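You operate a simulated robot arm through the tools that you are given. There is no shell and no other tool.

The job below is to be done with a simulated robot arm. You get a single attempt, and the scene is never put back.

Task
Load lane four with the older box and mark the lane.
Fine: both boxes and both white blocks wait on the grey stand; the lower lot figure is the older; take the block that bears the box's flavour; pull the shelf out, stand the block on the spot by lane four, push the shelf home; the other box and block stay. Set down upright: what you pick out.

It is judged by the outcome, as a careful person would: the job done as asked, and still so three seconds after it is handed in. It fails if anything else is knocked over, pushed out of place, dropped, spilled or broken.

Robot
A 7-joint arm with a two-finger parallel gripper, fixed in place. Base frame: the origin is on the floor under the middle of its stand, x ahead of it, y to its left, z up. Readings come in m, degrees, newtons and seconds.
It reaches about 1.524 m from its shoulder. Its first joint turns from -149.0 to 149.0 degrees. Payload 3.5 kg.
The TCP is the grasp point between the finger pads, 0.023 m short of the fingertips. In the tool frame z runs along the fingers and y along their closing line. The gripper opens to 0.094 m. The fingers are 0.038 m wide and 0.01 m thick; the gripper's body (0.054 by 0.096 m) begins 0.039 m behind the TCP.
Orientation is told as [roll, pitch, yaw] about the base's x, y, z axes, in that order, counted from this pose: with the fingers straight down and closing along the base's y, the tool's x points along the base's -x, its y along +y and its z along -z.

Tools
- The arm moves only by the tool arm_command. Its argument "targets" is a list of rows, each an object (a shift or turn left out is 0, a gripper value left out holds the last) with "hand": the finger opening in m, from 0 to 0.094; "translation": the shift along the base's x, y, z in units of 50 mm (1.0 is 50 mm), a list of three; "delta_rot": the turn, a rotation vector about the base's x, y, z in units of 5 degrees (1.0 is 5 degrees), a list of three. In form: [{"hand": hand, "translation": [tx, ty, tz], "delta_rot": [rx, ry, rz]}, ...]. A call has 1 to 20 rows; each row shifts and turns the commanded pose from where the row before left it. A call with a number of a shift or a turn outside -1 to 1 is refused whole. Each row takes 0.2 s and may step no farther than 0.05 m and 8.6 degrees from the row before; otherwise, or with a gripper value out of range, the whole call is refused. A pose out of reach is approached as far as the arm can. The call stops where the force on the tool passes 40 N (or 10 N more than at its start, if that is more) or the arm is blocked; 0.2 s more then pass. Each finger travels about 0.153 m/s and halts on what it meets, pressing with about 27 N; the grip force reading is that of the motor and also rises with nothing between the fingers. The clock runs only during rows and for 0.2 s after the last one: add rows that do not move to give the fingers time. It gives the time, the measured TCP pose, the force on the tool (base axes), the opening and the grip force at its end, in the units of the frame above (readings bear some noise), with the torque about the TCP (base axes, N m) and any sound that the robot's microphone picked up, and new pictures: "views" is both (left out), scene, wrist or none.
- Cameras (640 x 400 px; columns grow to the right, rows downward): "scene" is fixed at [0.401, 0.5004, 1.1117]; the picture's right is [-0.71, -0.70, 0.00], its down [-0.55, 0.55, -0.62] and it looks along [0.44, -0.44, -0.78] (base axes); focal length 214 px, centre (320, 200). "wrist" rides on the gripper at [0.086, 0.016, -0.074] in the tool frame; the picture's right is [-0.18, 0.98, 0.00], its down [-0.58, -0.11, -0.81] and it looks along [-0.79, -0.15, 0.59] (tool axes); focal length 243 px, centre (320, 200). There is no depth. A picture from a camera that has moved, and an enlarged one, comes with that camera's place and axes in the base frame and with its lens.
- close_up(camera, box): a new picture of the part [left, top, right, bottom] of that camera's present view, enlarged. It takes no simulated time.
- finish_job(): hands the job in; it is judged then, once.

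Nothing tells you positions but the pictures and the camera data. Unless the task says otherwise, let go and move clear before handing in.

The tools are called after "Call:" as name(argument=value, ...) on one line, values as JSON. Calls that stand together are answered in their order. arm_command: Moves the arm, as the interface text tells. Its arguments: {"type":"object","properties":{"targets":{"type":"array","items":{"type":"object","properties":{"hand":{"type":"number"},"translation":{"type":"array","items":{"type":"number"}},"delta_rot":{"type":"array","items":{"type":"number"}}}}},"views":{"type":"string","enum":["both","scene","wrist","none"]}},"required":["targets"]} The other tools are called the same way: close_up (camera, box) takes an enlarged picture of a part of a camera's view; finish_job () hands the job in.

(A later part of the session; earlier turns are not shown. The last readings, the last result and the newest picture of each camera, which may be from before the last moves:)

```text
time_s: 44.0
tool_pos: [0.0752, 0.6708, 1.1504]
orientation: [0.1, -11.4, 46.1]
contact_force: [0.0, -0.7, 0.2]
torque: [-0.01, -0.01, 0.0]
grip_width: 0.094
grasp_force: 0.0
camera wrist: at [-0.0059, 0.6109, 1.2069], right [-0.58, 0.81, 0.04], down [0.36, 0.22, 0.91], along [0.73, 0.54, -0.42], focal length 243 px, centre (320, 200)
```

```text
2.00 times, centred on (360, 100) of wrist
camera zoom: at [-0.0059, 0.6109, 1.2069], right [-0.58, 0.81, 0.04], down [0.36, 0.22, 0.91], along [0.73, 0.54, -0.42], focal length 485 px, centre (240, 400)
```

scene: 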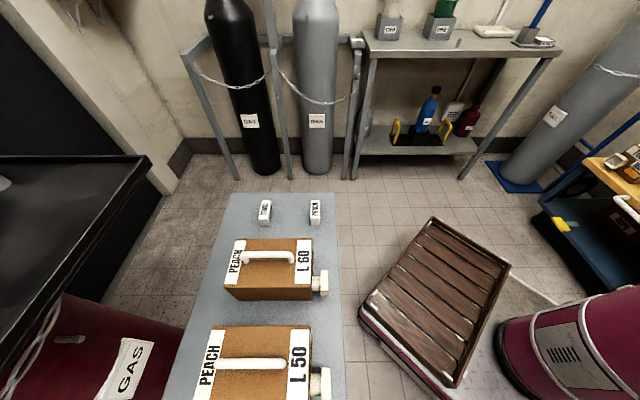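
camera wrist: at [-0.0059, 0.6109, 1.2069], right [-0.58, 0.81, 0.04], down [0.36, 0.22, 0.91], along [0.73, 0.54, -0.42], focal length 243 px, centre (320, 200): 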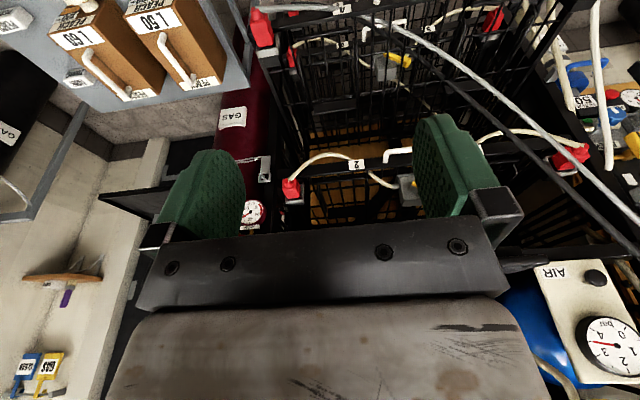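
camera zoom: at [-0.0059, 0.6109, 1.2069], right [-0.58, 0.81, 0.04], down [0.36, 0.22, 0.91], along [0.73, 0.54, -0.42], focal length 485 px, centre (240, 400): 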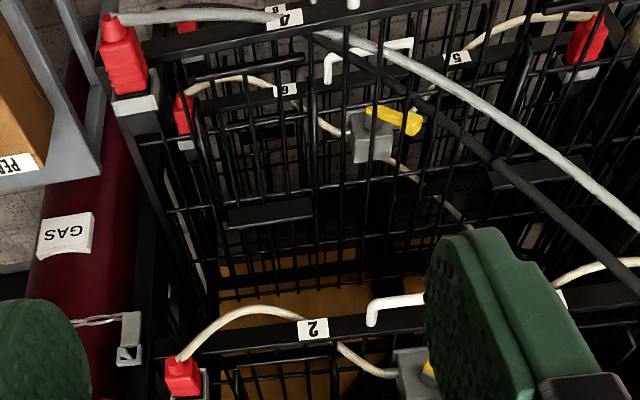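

I'll tilt up a little to bring the top tier's deck into view.

Call:
arm_command(targets=[{"translation": [0.2, 0.2, 0.5], "delta_rot": [0.8, -0.8, 0]}, {"translation": [0.2, 0.2, 0.5], "delta_rot": [0.8, -0.8, 0]}, {"translation": [0, 0, 0.5], "delta_rot": [0.8, -0.8, 0]}], views="wrist")

Call:
close_up(camera="wrist", box=[220, 40, 460, 190])

Call:
close_up(camera="wrist", box=[440, 0, 640, 125])

```text
time_s: 44.8
tool_pos: [0.0971, 0.6907, 1.2249]
orientation: [-0.4, -28.6, 46.1]
contact_force: [0.8, 0.2, -0.5]
torque: [0.0, 0.01, -0.01]
grip_width: 0.0942
grasp_force: 0.0
camera wrist: at [0.0073, 0.6235, 1.2494], right [-0.59, 0.8, 0.08], down [0.16, 0.02, 0.99], along [0.79, 0.6, -0.14], focal length 243 px, centre (320, 200)
```

wrist: 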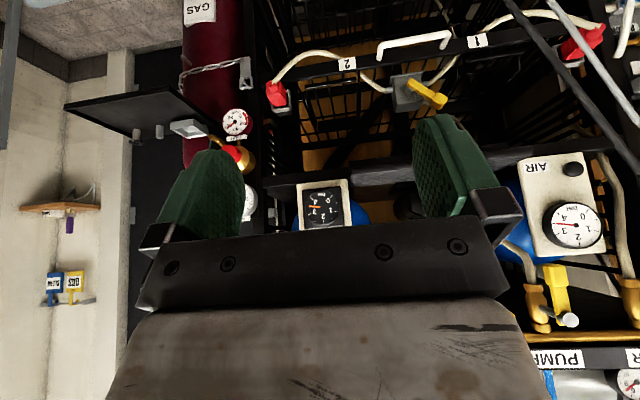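

```text
2.67 times, centred on (340, 115) of wrist
camera zoom: at [0.0073, 0.6235, 1.2494], right [-0.59, 0.8, 0.08], down [0.16, 0.02, 0.99], along [0.79, 0.6, -0.14], focal length 647 px, centre (267, 427)
```

zoom: 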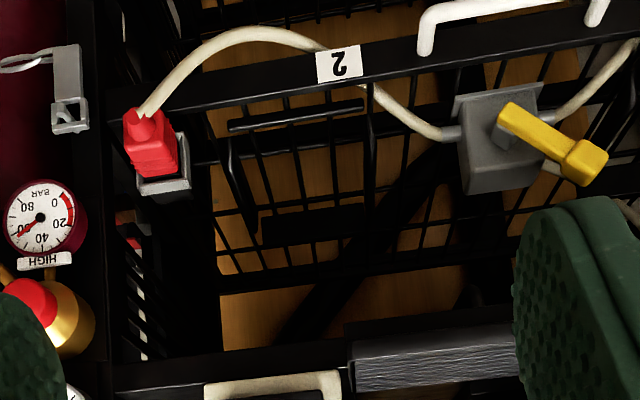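

```text
3.20 times, centred on (540, 62) of wrist
camera zoom: at [0.0073, 0.6235, 1.2494], right [-0.59, 0.8, 0.08], down [0.16, 0.02, 0.99], along [0.79, 0.6, -0.14], focal length 776 px, centre (-384, 640)
```

zoom: 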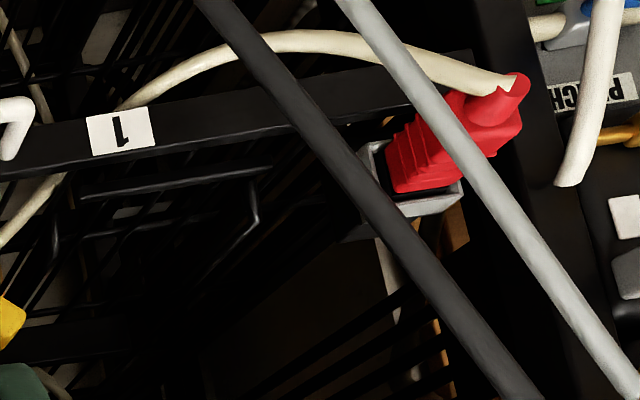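

There's also a black tray to the right of the rack with small light objects on it. I'll zoom in on that.

Call:
close_up(camera="wrist", box=[50, 80, 250, 205])

Call:
close_up(camera="scene", box=[0, 150, 120, 225])

Call:
close_up(camera="wrist", box=[0, 180, 200, 305])

```text
3.20 times, centred on (150, 142) of wrist
camera zoom: at [0.0073, 0.6235, 1.2494], right [-0.59, 0.8, 0.08], down [0.16, 0.02, 0.99], along [0.79, 0.6, -0.14], focal length 776 px, centre (864, 384)
```

zoom: 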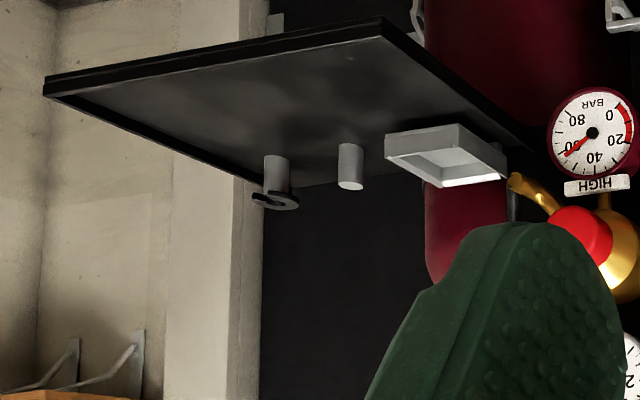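

```text
5.33 times, centred on (60, 188) of scene
camera zoom: at [0.401, 0.5004, 1.1117], right [-0.71, -0.7, 0.0], down [-0.55, 0.55, -0.62], along [0.44, -0.44, -0.78], focal length 1144 px, centre (1707, 267)
```

zoom: 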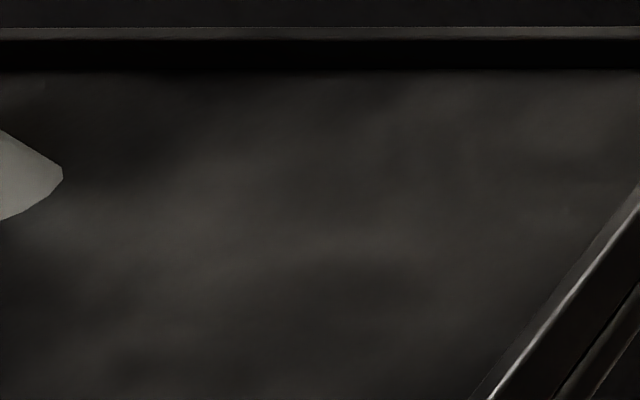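

```text
3.20 times, centred on (100, 242) of wrist
camera zoom: at [0.0073, 0.6235, 1.2494], right [-0.59, 0.8, 0.08], down [0.16, 0.02, 0.99], along [0.79, 0.6, -0.14], focal length 776 px, centre (1024, 64)
```

zoom: 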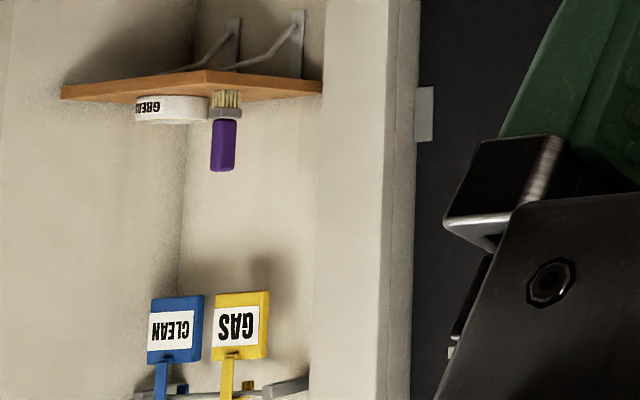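

The black tray is just a counter. To get an upright, steeper view of the shelf I'll flip the hand (camera on top), rotating in free space in front of the rack.

Call:
arm_command(targets=[{"delta_rot": [0.89, -0.89, 0]}, {"delta_rot": [0.89, -0.89, 0]}, {"delta_rot": [0.89, -0.89, 0]}, {"delta_rot": [0.89, -0.89, 0]}, {"delta_rot": [0.89, -0.89, 0]}, {"delta_rot": [-1, -1, 0.817]}, {"delta_rot": [-1, -1, 0.817]}, {"delta_rot": [-1, -1, 0.817]}, {"delta_rot": [-1, -1, 0.817]}, {"delta_rot": [-1, -1, 0.817]}, {"delta_rot": [-1, -1, 0.817]}, {"delta_rot": [-1, -1, 0.817]}, {"delta_rot": [-1, -1, 0.817]}, {"delta_rot": [-1, -1, 0.817]}, {"delta_rot": [-1, -1, 0.817]}, {"delta_rot": [-1, -1, 0.817]}, {"delta_rot": [-1, -1, 0.817]}], views="wrist")

```text
time_s: 48.4
tool_pos: [0.0982, 0.6917, 1.225]
orientation: [-59.5, 7.9, 139.4]
contact_force: [0.3, -0.2, -0.2]
torque: [-0.01, -0.03, -0.03]
grip_width: 0.0938
grasp_force: 0.1
camera wrist: at [0.1119, 0.5837, 1.2608], right [-0.37, -0.34, -0.86], down [-0.91, -0.07, 0.42], along [-0.2, 0.94, -0.28], focal length 243 px, centre (320, 200)
```

wrist: 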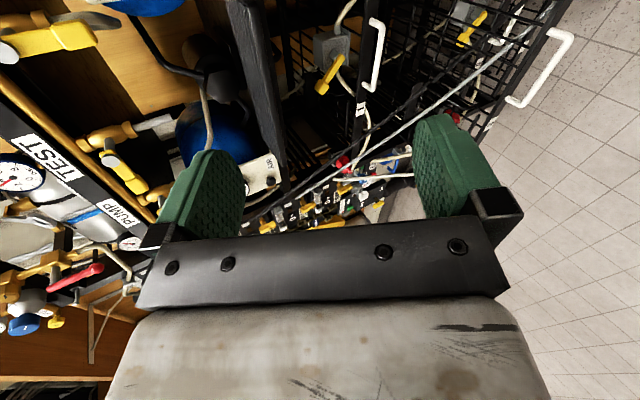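

The rotation is going fine. I'll continue it to bring the camera on top, and descend a bit toward the shelf's front.

Call:
arm_command(targets=[{"translation": [0.05, 0.08, -0.3], "delta_rot": [-1, -1, 0.817]}, {"translation": [0.05, 0.08, -0.3], "delta_rot": [-1, -1, 0.817]}, {"translation": [0.05, 0.08, -0.3], "delta_rot": [-1, -1, 0.817]}, {"translation": [0.05, 0.08, -0.3], "delta_rot": [-1, -1, 0.817]}, {"translation": [0.05, 0.08, -0.3], "delta_rot": [-1, -1, 0.817]}, {"translation": [0.05, 0.08, -0.3], "delta_rot": [-1, -1, 0.817]}, {"translation": [0.05, 0.08, -0.3], "delta_rot": [-1, -1, 0.817]}, {"translation": [0.05, 0.08, -0.3], "delta_rot": [-1, -1, 0.817]}, {"translation": [0.05, 0.08, -0.3], "delta_rot": [-1, -1, 0.817]}, {"translation": [0.05, 0.08, -0.3], "delta_rot": [-1, -1, 0.817]}], views="wrist")

Call:
close_up(camera="wrist", box=[200, 0, 520, 200])

```text
time_s: 50.6
tool_pos: [0.1219, 0.7303, 1.0748]
orientation: [1.3, 60.2, -133.5]
contact_force: [0.3, -0.3, 0.5]
torque: [-0.02, 0.0, -0.03]
grip_width: 0.0941
grasp_force: 0.1
camera wrist: at [0.1161, 0.7049, 1.1871], right [0.63, -0.76, -0.15], down [-0.77, -0.63, -0.1], along [-0.01, 0.18, -0.98], focal length 243 px, centre (320, 200)
```

wrist: 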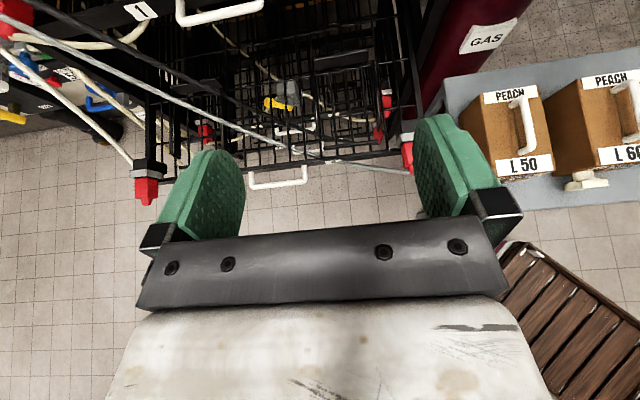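

```text
2.00 times, centred on (360, 100) of wrist
camera zoom: at [0.1161, 0.7049, 1.1871], right [0.63, -0.76, -0.15], down [-0.77, -0.63, -0.1], along [-0.01, 0.18, -0.98], focal length 485 px, centre (240, 400)
```

zoom: 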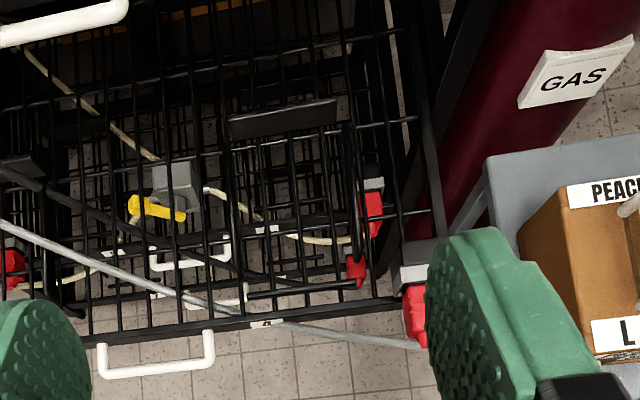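

Excellent: an upright, steep view of the whole extended shelf. I'll zoom on lane 4 and its neighbourhood.

Call:
close_up(camera="wrist", box=[290, 40, 430, 128])

Call:
close_up(camera="wrist", box=[290, 100, 430, 188])

Call:
close_up(camera="wrist", box=[130, 40, 310, 152])

```text
4.55 times, centred on (360, 84) of wrist
camera zoom: at [0.1161, 0.7049, 1.1871], right [0.63, -0.76, -0.15], down [-0.77, -0.63, -0.1], along [-0.01, 0.18, -0.98], focal length 1103 px, centre (138, 727)
```

zoom: 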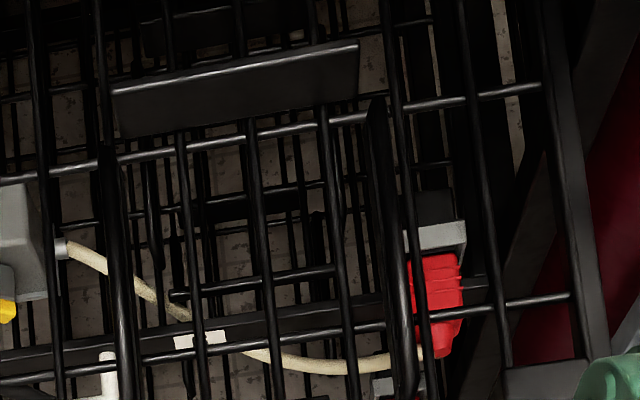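

```text
4.55 times, centred on (360, 144) of wrist
camera zoom: at [0.1161, 0.7049, 1.1871], right [0.63, -0.76, -0.15], down [-0.77, -0.63, -0.1], along [-0.01, 0.18, -0.98], focal length 1103 px, centre (138, 454)
```

zoom: 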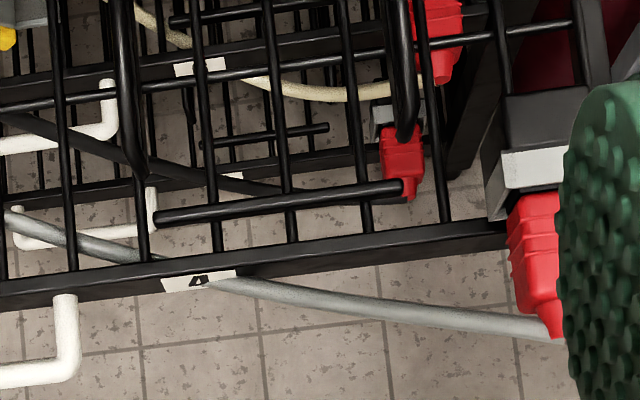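

```text
3.56 times, centred on (220, 96) of wrist
camera zoom: at [0.1161, 0.7049, 1.1871], right [0.63, -0.76, -0.15], down [-0.77, -0.63, -0.1], along [-0.01, 0.18, -0.98], focal length 863 px, centre (676, 570)
```

zoom: 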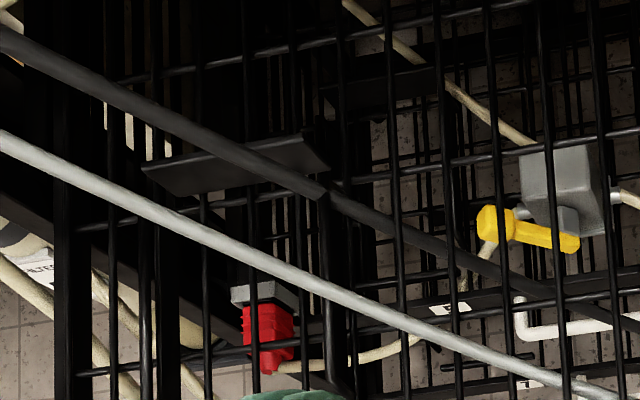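

Lane 4's pocket is now well measured: side guides at l≈0.341 and 0.481, front lip n≈0.771, rear plate n≈0.978, deck z≈0.614. My fingers hide the right front corner, so I'll shift to see it unobstructed.

Call:
arm_command(targets=[{"translation": [0.45, -0.75, 0]}, {"translation": [0.45, -0.75, 0]}], views="wrist")

Call:
close_up(camera="wrist", box=[240, 20, 420, 132])

Call:
close_up(camera="wrist", box=[250, 80, 410, 180])

```text
time_s: 51.2
tool_pos: [0.1693, 0.6557, 1.0776]
orientation: [1.2, 60.1, -133.8]
contact_force: [0.3, 0.6, -0.3]
torque: [0.02, 0.01, 0.01]
grip_width: 0.0941
grasp_force: 0.1
camera wrist: at [0.1633, 0.631, 1.1907], right [0.63, -0.76, -0.15], down [-0.77, -0.62, -0.1], along [-0.01, 0.18, -0.98], focal length 243 px, centre (320, 200)
```

wrist: 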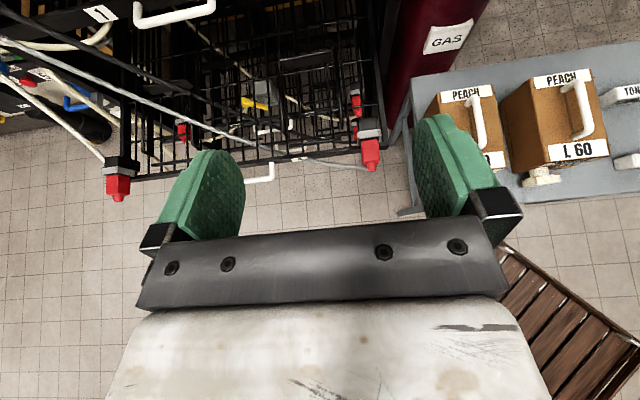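

```text
3.56 times, centred on (330, 76) of wrist
camera zoom: at [0.1633, 0.631, 1.1907], right [0.63, -0.76, -0.15], down [-0.77, -0.62, -0.1], along [-0.01, 0.18, -0.98], focal length 863 px, centre (284, 641)
```

zoom: 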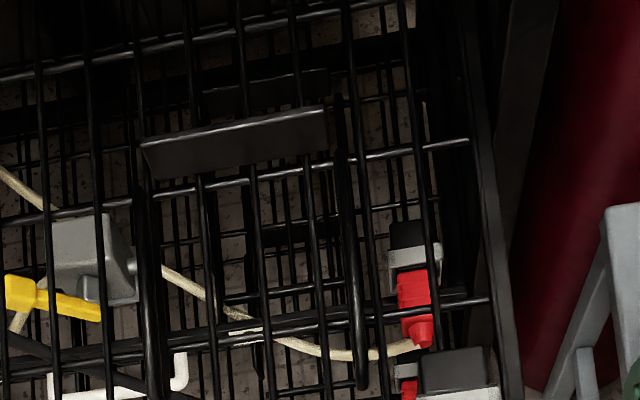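

```text
4.00 times, centred on (330, 130) of wrist
camera zoom: at [0.1633, 0.631, 1.1907], right [0.63, -0.76, -0.15], down [-0.77, -0.62, -0.1], along [-0.01, 0.18, -0.98], focal length 970 px, centre (280, 480)
```

zoom: 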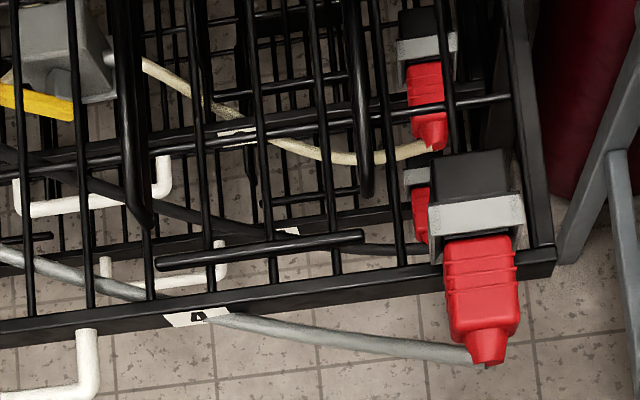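

No pad at that corner either. I'll bring the camera close above the deck just left of lane 4 for a detailed look.

Call:
arm_command(targets=[{"translation": [-0.14, 0.61, -0.7]}, {"translation": [-0.14, 0.61, -0.7]}, {"translation": [-0.14, 0.61, -0.7]}, {"translation": [-0.14, 0.61, -0.7]}, {"translation": [-0.14, 0.61, -0.7]}, {"translation": [-0.14, 0.61, -0.7]}], views="wrist")

Call:
close_up(camera="wrist", box=[200, 0, 480, 175])

```text
time_s: 52.6
tool_pos: [0.127, 0.8438, 0.8674]
orientation: [1.2, 60.0, -133.9]
contact_force: [-0.7, 0.1, 0.2]
torque: [0.01, 0.0, 0.0]
grip_width: 0.0941
grasp_force: 0.0
camera wrist: at [0.1214, 0.8166, 0.9795], right [0.63, -0.76, -0.15], down [-0.77, -0.62, -0.1], along [-0.01, 0.18, -0.98], focal length 243 px, centre (320, 200)
```

wrist: 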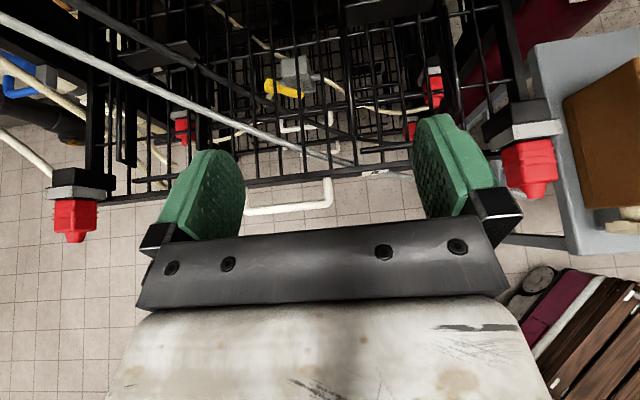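

```text
2.29 times, centred on (340, 88) of wrist
camera zoom: at [0.1214, 0.8166, 0.9795], right [0.63, -0.76, -0.15], down [-0.77, -0.62, -0.1], along [-0.01, 0.18, -0.98], focal length 555 px, centre (274, 457)
```

zoom: 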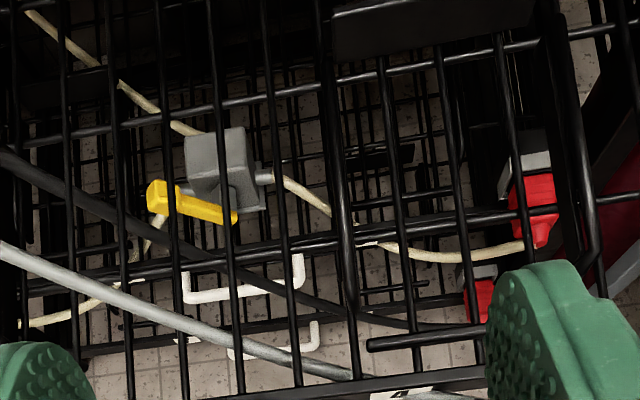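

Still only wire rods here. I'll zoom further on the front rail, the lip and the rear plate from this close position.

Call:
close_up(camera="wrist", box=[330, 120, 430, 182])

Call:
close_up(camera="wrist", box=[330, 0, 450, 75])

Call:
close_up(camera="wrist", box=[230, 60, 350, 135])

Call:
close_up(camera="wrist", box=[440, 60, 600, 160])

```text
6.40 times, centred on (380, 151) of wrist
camera zoom: at [0.1214, 0.8166, 0.9795], right [0.63, -0.76, -0.15], down [-0.77, -0.62, -0.1], along [-0.01, 0.18, -0.98], focal length 1553 px, centre (-64, 514)
```

zoom: 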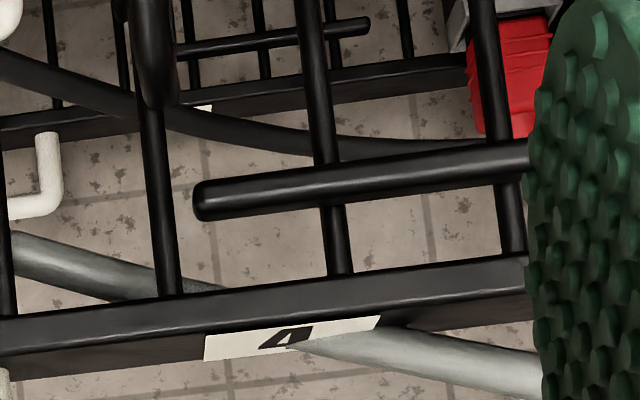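

```text
5.33 times, centred on (390, 38) of wrist
camera zoom: at [0.1214, 0.8166, 0.9795], right [0.63, -0.76, -0.15], down [-0.77, -0.62, -0.1], along [-0.01, 0.18, -0.98], focal length 1294 px, centre (-53, 1067)
```

zoom: 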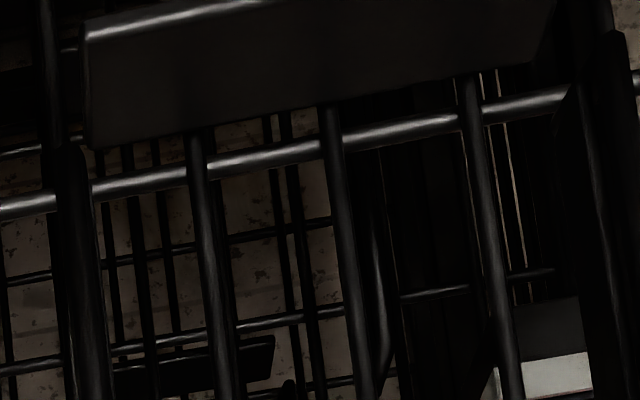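

```text
5.33 times, centred on (290, 98) of wrist
camera zoom: at [0.1214, 0.8166, 0.9795], right [0.63, -0.76, -0.15], down [-0.77, -0.62, -0.1], along [-0.01, 0.18, -0.98], focal length 1294 px, centre (480, 747)
```

zoom: 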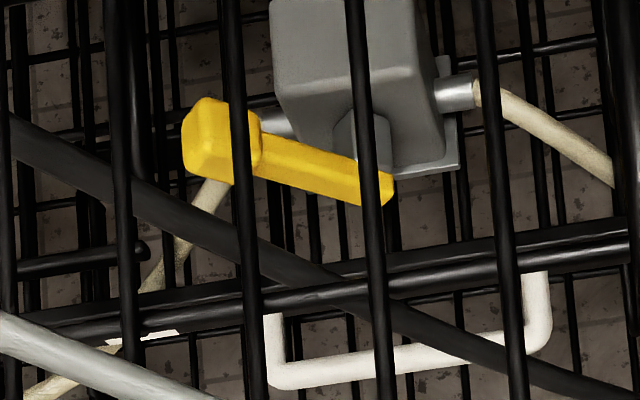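

```text
4.00 times, centred on (520, 110) of wrist
camera zoom: at [0.1214, 0.8166, 0.9795], right [0.63, -0.76, -0.15], down [-0.77, -0.62, -0.1], along [-0.01, 0.18, -0.98], focal length 970 px, centre (-480, 560)
```

zoom: 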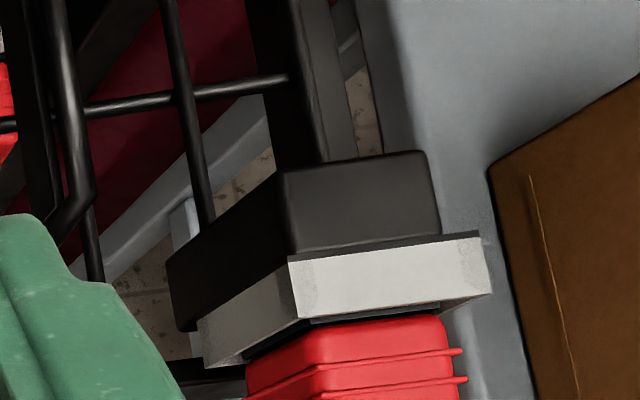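

No pad there. I'll check the area left of the rack, where the dispenser is, from here.

Call:
close_up(camera="wrist", box=[0, 0, 200, 125])

Call:
close_up(camera="scene", box=[340, 0, 640, 188])

Call:
close_up(camera="scene", box=[340, 190, 640, 378])

```text
3.20 times, centred on (100, 62) of wrist
camera zoom: at [0.1214, 0.8166, 0.9795], right [0.63, -0.76, -0.15], down [-0.77, -0.62, -0.1], along [-0.01, 0.18, -0.98], focal length 776 px, centre (1024, 640)
```

zoom: 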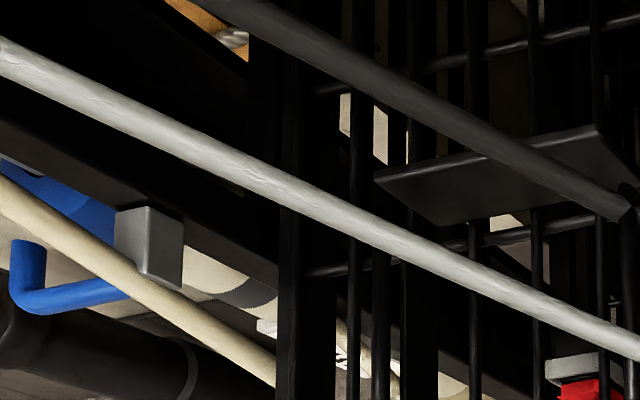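

```text
2.13 times, centred on (490, 94) of scene
camera zoom: at [0.401, 0.5004, 1.1117], right [-0.71, -0.7, 0.0], down [-0.55, 0.55, -0.62], along [0.44, -0.44, -0.78], focal length 456 px, centre (-42, 426)
```

zoom: 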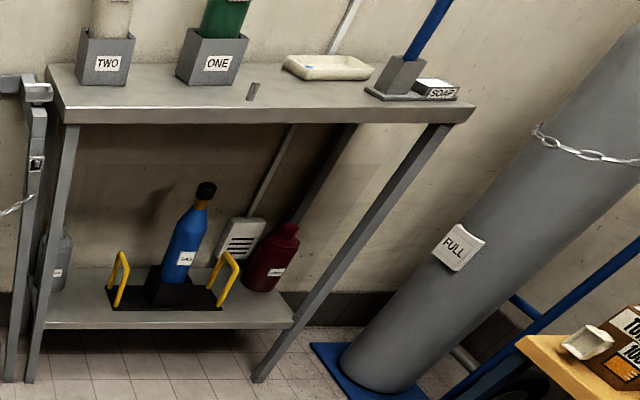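

```text
2.13 times, centred on (490, 284) of scene
camera zoom: at [0.401, 0.5004, 1.1117], right [-0.71, -0.7, 0.0], down [-0.55, 0.55, -0.62], along [0.44, -0.44, -0.78], focal length 456 px, centre (-42, 21)
```

zoom: 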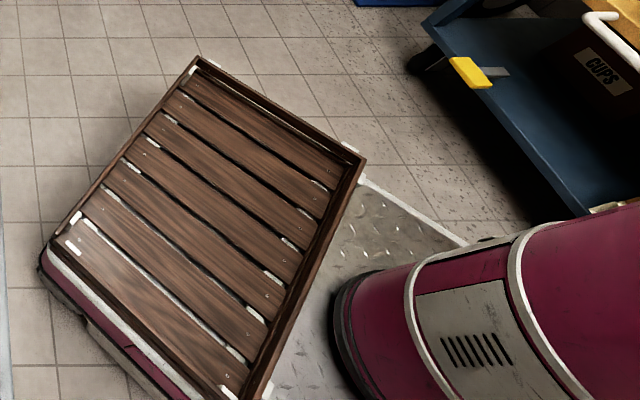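

I want to see the deck just behind lane 4's rear plate, which has been hidden in every view so far. I'll step back and tilt the camera to look under the upper tier.

Call:
arm_command(targets=[{"translation": [-0.09, -0.9, 0.15], "delta_rot": [1, -1, 0]}, {"translation": [-0.09, -0.9, 0.15], "delta_rot": [1, -1, 0]}, {"translation": [-0.09, -0.9, 0.15], "delta_rot": [1, -1, 0]}], views="wrist")

Call:
close_up(camera="wrist", box=[240, 0, 400, 100])

Call:
close_up(camera="wrist", box=[270, 0, 370, 62])

```text
time_s: 53.4
tool_pos: [0.11, 0.703, 0.8868]
orientation: [3.8, 81.4, -131.2]
contact_force: [0.5, -0.3, 0.2]
torque: [0.0, 0.04, -0.01]
grip_width: 0.0939
grasp_force: 0.0
camera wrist: at [0.0785, 0.6498, 0.9834], right [0.68, -0.72, -0.17], down [-0.7, -0.55, -0.46], along [0.23, 0.43, -0.87], focal length 243 px, centre (320, 200)
```

wrist: 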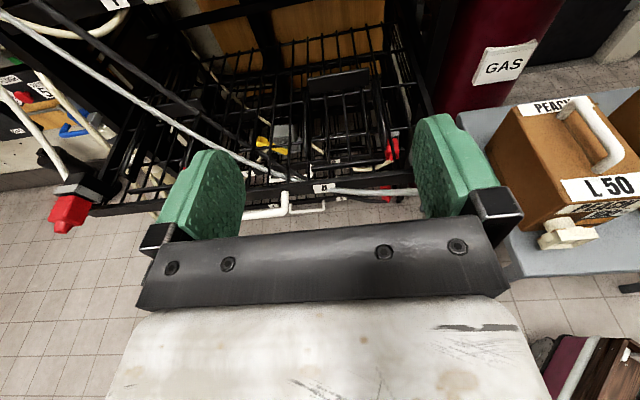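

```text
4.00 times, centred on (320, 50) of wrist
camera zoom: at [0.0785, 0.6498, 0.9834], right [0.68, -0.72, -0.17], down [-0.7, -0.55, -0.46], along [0.23, 0.43, -0.87], focal length 970 px, centre (320, 800)
```

zoom: 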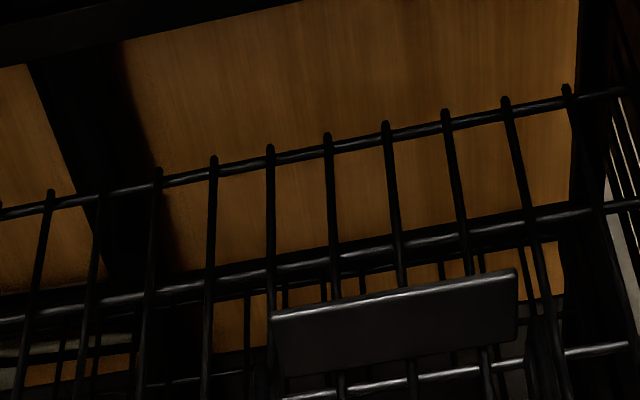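

```text
6.40 times, centred on (320, 31) of wrist
camera zoom: at [0.0785, 0.6498, 0.9834], right [0.68, -0.72, -0.17], down [-0.7, -0.55, -0.46], along [0.23, 0.43, -0.87], focal length 1553 px, centre (320, 1282)
```

zoom: 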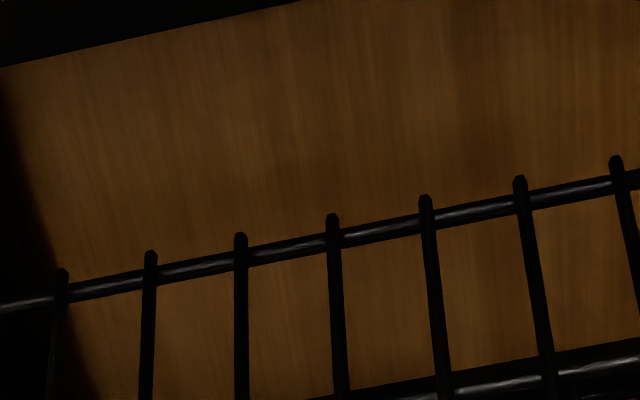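

The deck behind the plate is bare too. I'll survey the whole shelf at higher zoom from this good viewpoint.

Call:
close_up(camera="wrist", box=[240, 60, 440, 185])

Call:
close_up(camera="wrist", box=[120, 40, 320, 165])

Call:
close_up(camera="wrist", box=[0, 80, 200, 205])

Call:
close_up(camera="wrist", box=[0, 0, 200, 125])

```text
3.20 times, centred on (340, 122) of wrist
camera zoom: at [0.0785, 0.6498, 0.9834], right [0.68, -0.72, -0.17], down [-0.7, -0.55, -0.46], along [0.23, 0.43, -0.87], focal length 776 px, centre (256, 448)
```

zoom: 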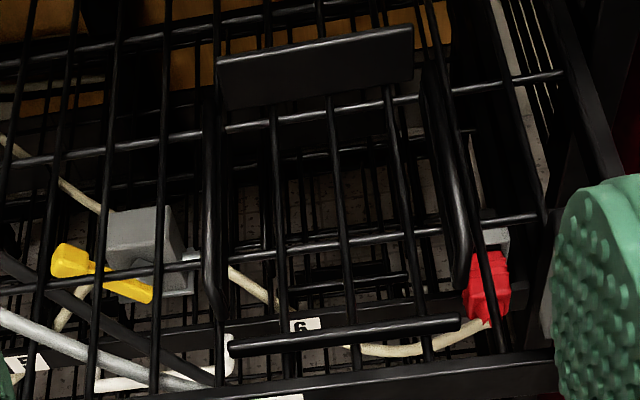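

```text
3.20 times, centred on (220, 102) of wrist
camera zoom: at [0.0785, 0.6498, 0.9834], right [0.68, -0.72, -0.17], down [-0.7, -0.55, -0.46], along [0.23, 0.43, -0.87], focal length 776 px, centre (640, 512)
```

zoom: 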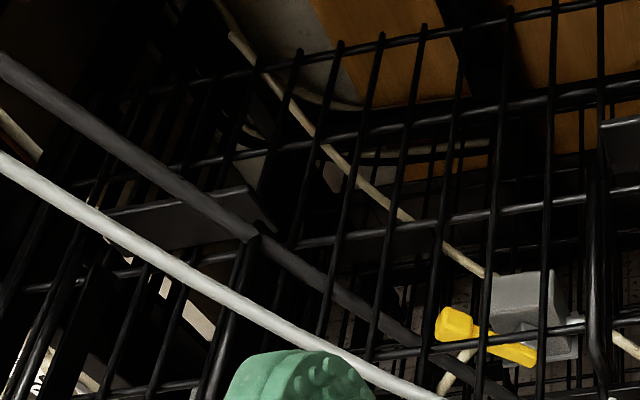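

```text
3.20 times, centred on (100, 142) of wrist
camera zoom: at [0.0785, 0.6498, 0.9834], right [0.68, -0.72, -0.17], down [-0.7, -0.55, -0.46], along [0.23, 0.43, -0.87], focal length 776 px, centre (1024, 384)
```

zoom: 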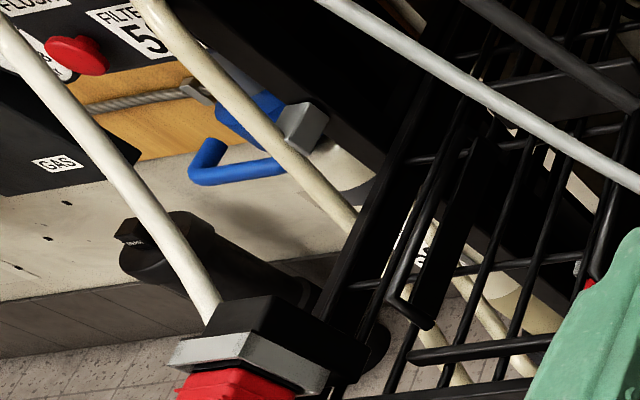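

```text
3.20 times, centred on (100, 62) of wrist
camera zoom: at [0.0785, 0.6498, 0.9834], right [0.68, -0.72, -0.17], down [-0.7, -0.55, -0.46], along [0.23, 0.43, -0.87], focal length 776 px, centre (1024, 640)
```

zoom: 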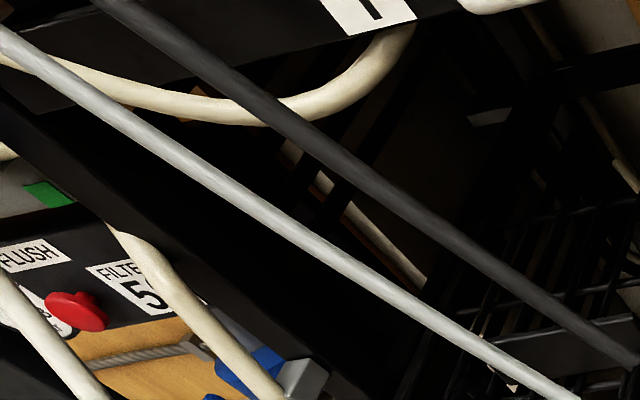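

Nothing on the deck itself. I'll back off and tilt the camera to see the rack and dispenser upright as a whole, in case the spot is somewhere else by lane four.

Call:
arm_command(targets=[{"translation": [-0.7, 0, 0], "delta_rot": [1, -1, 0]}, {"translation": [-0.7, 0, 0], "delta_rot": [1, -1, 0]}, {"translation": [-0.7, 0, 0], "delta_rot": [1, -1, 0]}, {"translation": [-0.7, 0, 0], "delta_rot": [1, -1, 0]}, {"translation": [-0.7, 0, 0], "delta_rot": [1, -1, 0]}, {"translation": [0, 0, 0], "delta_rot": [1, -1, 0]}], views="wrist")

Call:
close_up(camera="wrist", box=[160, 0, 480, 200])

```text
time_s: 54.8
tool_pos: [-0.0656, 0.7033, 0.8902]
orientation: [179.4, 56.1, 44.1]
contact_force: [1.1, -1.4, -0.1]
torque: [-0.03, -0.01, 0.0]
grip_width: 0.094
grasp_force: 0.1
camera wrist: at [-0.1326, 0.6145, 0.9203], right [0.76, -0.63, -0.15], down [-0.32, -0.17, -0.93], along [0.56, 0.76, -0.33], focal length 243 px, centre (320, 200)
```

wrist: 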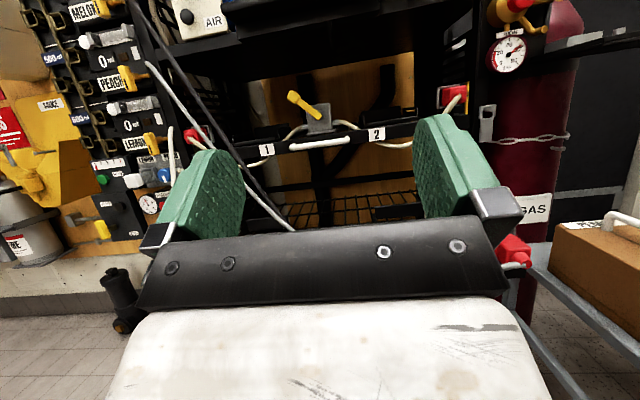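

```text
2.00 times, centred on (320, 100) of wrist
camera zoom: at [-0.1326, 0.6145, 0.9203], right [0.76, -0.63, -0.15], down [-0.32, -0.17, -0.93], along [0.56, 0.76, -0.33], focal length 485 px, centre (320, 400)
```

zoom: 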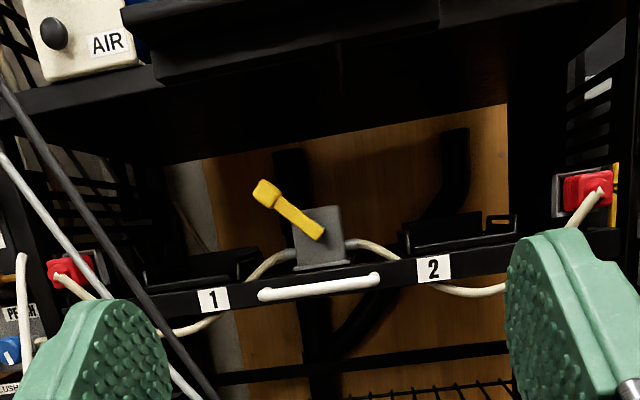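

I'll zoom on the left panel and the tiers' interior from here.

Call:
close_up(camera="wrist", box=[0, 0, 200, 125])

Call:
close_up(camera="wrist", box=[20, 110, 220, 235])

Call:
close_up(camera="wrist", box=[240, 80, 440, 205])

Call:
close_up(camera="wrist", box=[400, 60, 640, 210])

```text
3.20 times, centred on (100, 62) of wrist
camera zoom: at [-0.1326, 0.6145, 0.9203], right [0.76, -0.63, -0.15], down [-0.32, -0.17, -0.93], along [0.56, 0.76, -0.33], focal length 776 px, centre (1024, 640)
```

zoom: 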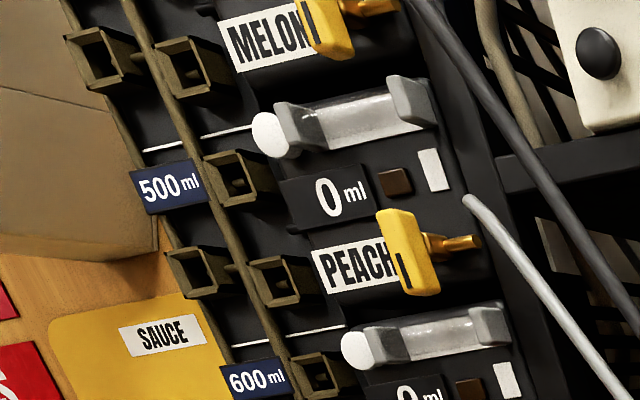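

```text
3.20 times, centred on (120, 172) of wrist
camera zoom: at [-0.1326, 0.6145, 0.9203], right [0.76, -0.63, -0.15], down [-0.32, -0.17, -0.93], along [0.56, 0.76, -0.33], focal length 776 px, centre (960, 288)
```

zoom: 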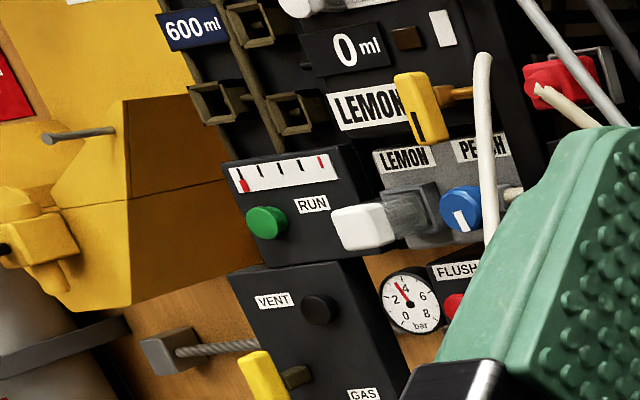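

```text
3.20 times, centred on (340, 142) of wrist
camera zoom: at [-0.1326, 0.6145, 0.9203], right [0.76, -0.63, -0.15], down [-0.32, -0.17, -0.93], along [0.56, 0.76, -0.33], focal length 776 px, centre (256, 384)
```

zoom: 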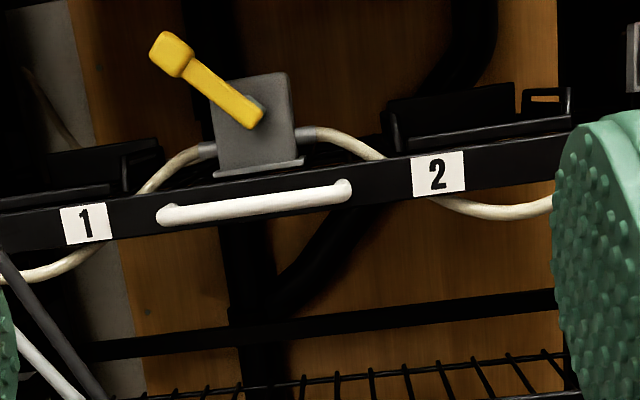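

```text
2.67 times, centred on (520, 135) of wrist
camera zoom: at [-0.1326, 0.6145, 0.9203], right [0.76, -0.63, -0.15], down [-0.32, -0.17, -0.93], along [0.56, 0.76, -0.33], focal length 647 px, centre (-213, 373)
```

zoom: 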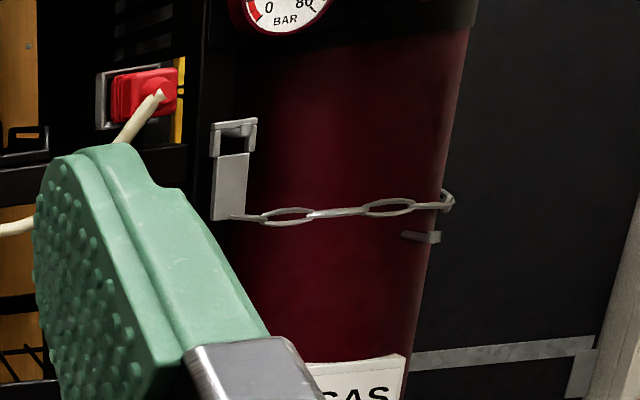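

I noticed a yellow strip beside lane 2's connector on the right; I'll zoom on that area and on the rack's right side.

Call:
close_up(camera="wrist", box=[420, 60, 500, 110])

Call:
close_up(camera="wrist", box=[400, 0, 560, 100])

Call:
close_up(camera="wrist", box=[340, 80, 420, 130])

Call:
close_up(camera="wrist", box=[480, 180, 640, 280])

```text
8.00 times, centred on (460, 85) of wrist
camera zoom: at [-0.1326, 0.6145, 0.9203], right [0.76, -0.63, -0.15], down [-0.32, -0.17, -0.93], along [0.56, 0.76, -0.33], focal length 1941 px, centre (-800, 1120)
```

zoom: 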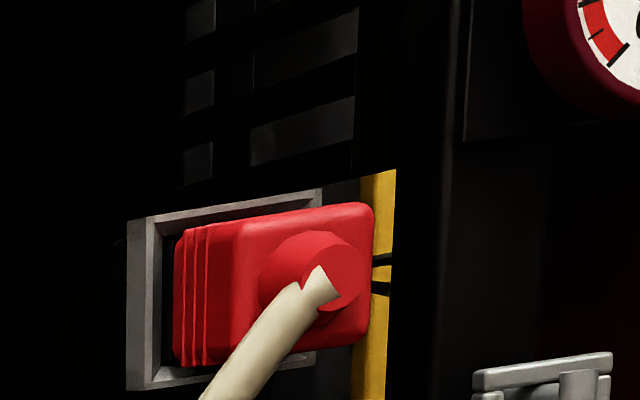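

```text
4.00 times, centred on (480, 50) of wrist
camera zoom: at [-0.1326, 0.6145, 0.9203], right [0.76, -0.63, -0.15], down [-0.32, -0.17, -0.93], along [0.56, 0.76, -0.33], focal length 970 px, centre (-320, 800)
```

zoom: 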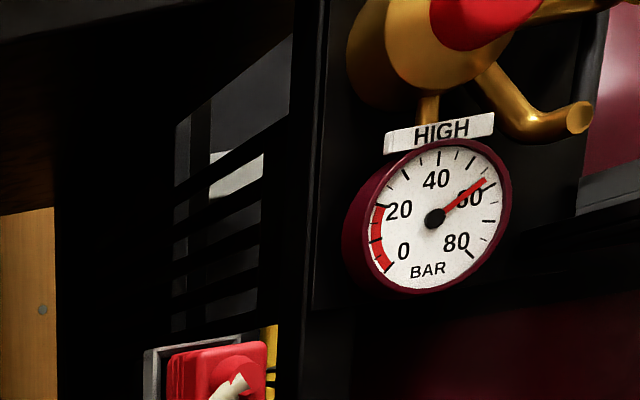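

```text
8.00 times, centred on (380, 105) of wrist
camera zoom: at [-0.1326, 0.6145, 0.9203], right [0.76, -0.63, -0.15], down [-0.32, -0.17, -0.93], along [0.56, 0.76, -0.33], focal length 1941 px, centre (-160, 960)
```

zoom: 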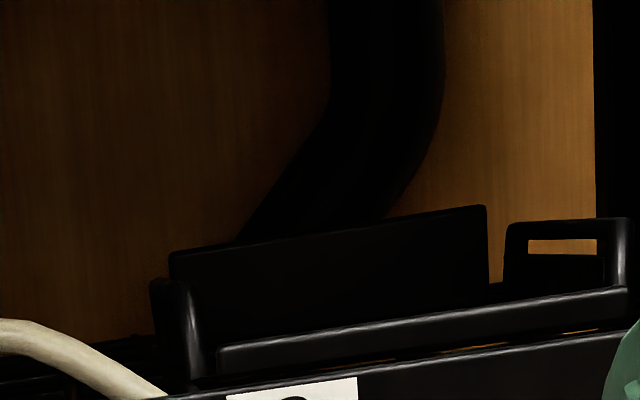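

```text
4.00 times, centred on (560, 230) of wrist
camera zoom: at [-0.1326, 0.6145, 0.9203], right [0.76, -0.63, -0.15], down [-0.32, -0.17, -0.93], along [0.56, 0.76, -0.33], focal length 970 px, centre (-640, 80)
```

zoom: 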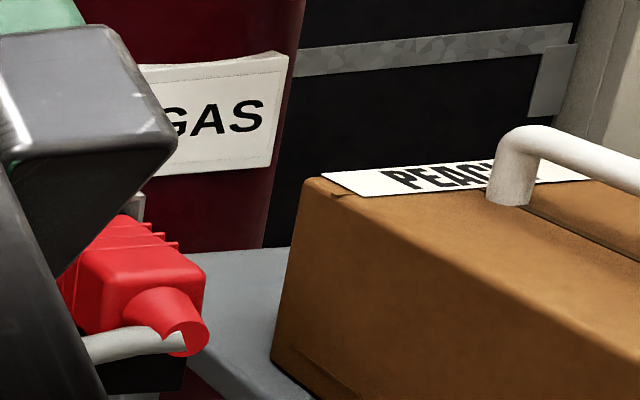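

I still need to find the spot. I'll look at the right side of the shelf and the rack post beside lane 4 from above.

Call:
arm_command(targets=[{"translation": [0.9, -0.29, 0.1], "delta_rot": [-1, 1, 0]}, {"translation": [0.9, -0.29, 0.1], "delta_rot": [-1, 1, 0]}, {"translation": [0.9, -0.29, 0.1], "delta_rot": [-1, 1, 0]}, {"translation": [0.9, -0.29, 0.1], "delta_rot": [-1, 1, 0]}, {"translation": [0.9, -0.29, 0.1], "delta_rot": [-1, 1, 0]}, {"translation": [0.9, -0.29, 0.1], "delta_rot": [-1, 1, 0]}, {"translation": [0.9, -0.29, 0.1]}], views="wrist")

Call:
close_up(camera="wrist", box=[200, 0, 440, 150])

Call:
close_up(camera="wrist", box=[200, 60, 360, 160])

```text
time_s: 56.4
tool_pos: [0.2512, 0.6333, 0.9193]
orientation: [4.0, 81.3, -131.2]
contact_force: [-0.1, -0.5, -0.4]
torque: [0.01, -0.02, 0.03]
grip_width: 0.0942
grasp_force: 0.0
out of reach, approached as far as the arm can: row 4, 5
camera wrist: at [0.2187, 0.5798, 1.0167], right [0.68, -0.72, -0.17], down [-0.7, -0.55, -0.45], along [0.23, 0.43, -0.87], focal length 243 px, centre (320, 200)
```

wrist: 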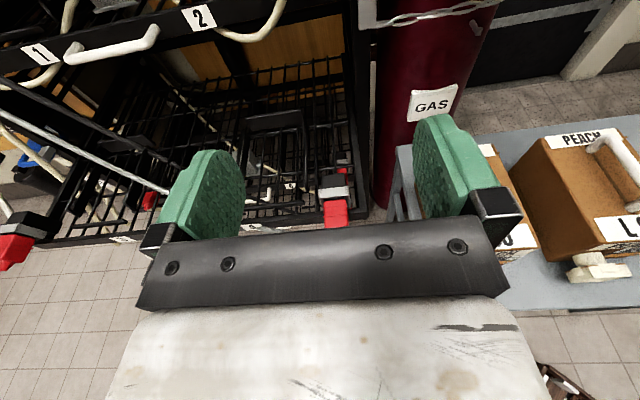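

```text
2.67 times, centred on (320, 75) of wrist
camera zoom: at [0.2187, 0.5798, 1.0167], right [0.68, -0.72, -0.17], down [-0.7, -0.55, -0.45], along [0.23, 0.43, -0.87], focal length 647 px, centre (320, 533)
```

zoom: 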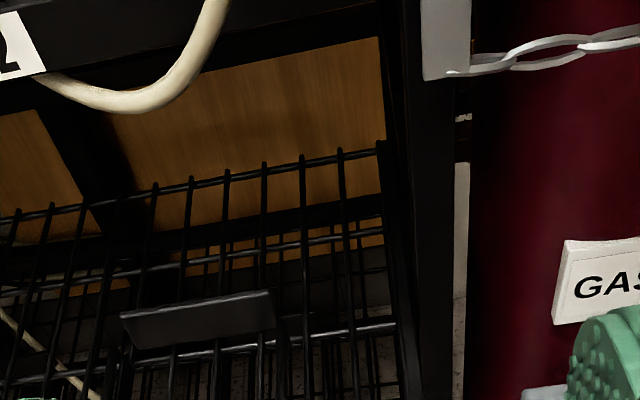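

```text
4.00 times, centred on (280, 110) of wrist
camera zoom: at [0.2187, 0.5798, 1.0167], right [0.68, -0.72, -0.17], down [-0.7, -0.55, -0.45], along [0.23, 0.43, -0.87], focal length 970 px, centre (480, 560)
```

zoom: 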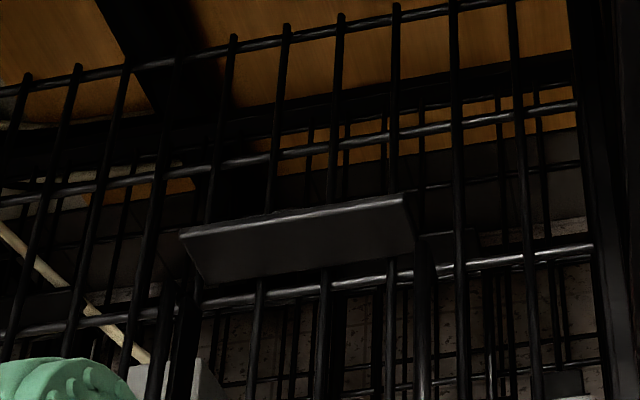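

The whole right half is clear of any pad. I'll check lane 3's half the same way, since a matching spot there would tell me where lane 4's is.

Call:
arm_command(targets=[{"translation": [-0.75, 0.6, 0.2]}, {"translation": [-0.75, 0.6, 0.2]}, {"translation": [-0.75, 0.6, 0.2]}, {"translation": [-0.75, 0.6, 0.2]}, {"translation": [-0.75, 0.6, 0.2]}, {"translation": [-0.75, 0.6, 0.2]}, {"translation": [-0.75, 0.6, 0.2]}, {"translation": [-0.6, 0.4, 0.2]}], views="wrist")

Call:
close_up(camera="wrist", box=[180, 0, 460, 175])

```text
time_s: 58.2
tool_pos: [-0.0381, 0.8561, 1.0033]
orientation: [3.8, 81.4, -131.2]
contact_force: [0.4, -0.5, 0.4]
torque: [0.0, 0.01, 0.01]
grip_width: 0.0938
grasp_force: 0.1
camera wrist: at [-0.0706, 0.8032, 1.0994], right [0.68, -0.72, -0.17], down [-0.7, -0.55, -0.46], along [0.23, 0.43, -0.87], focal length 243 px, centre (320, 200)
```

wrist: 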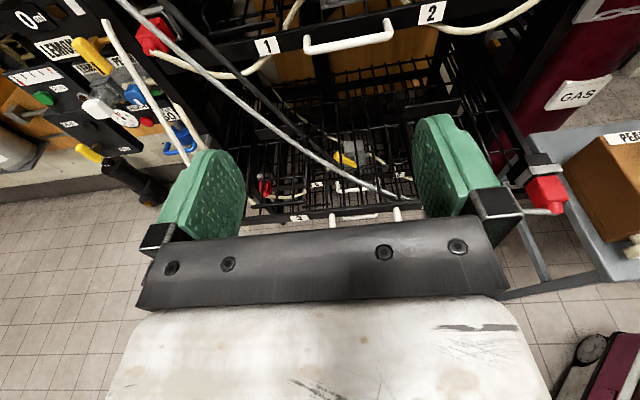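

```text
2.29 times, centred on (320, 88) of wrist
camera zoom: at [-0.0706, 0.8032, 1.0994], right [0.68, -0.72, -0.17], down [-0.7, -0.55, -0.46], along [0.23, 0.43, -0.87], focal length 555 px, centre (320, 457)
```

zoom: 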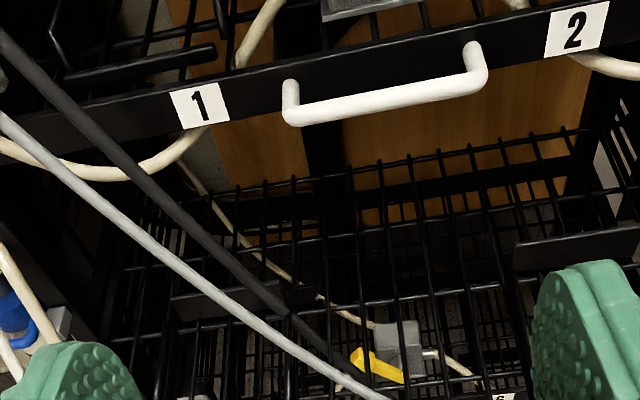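

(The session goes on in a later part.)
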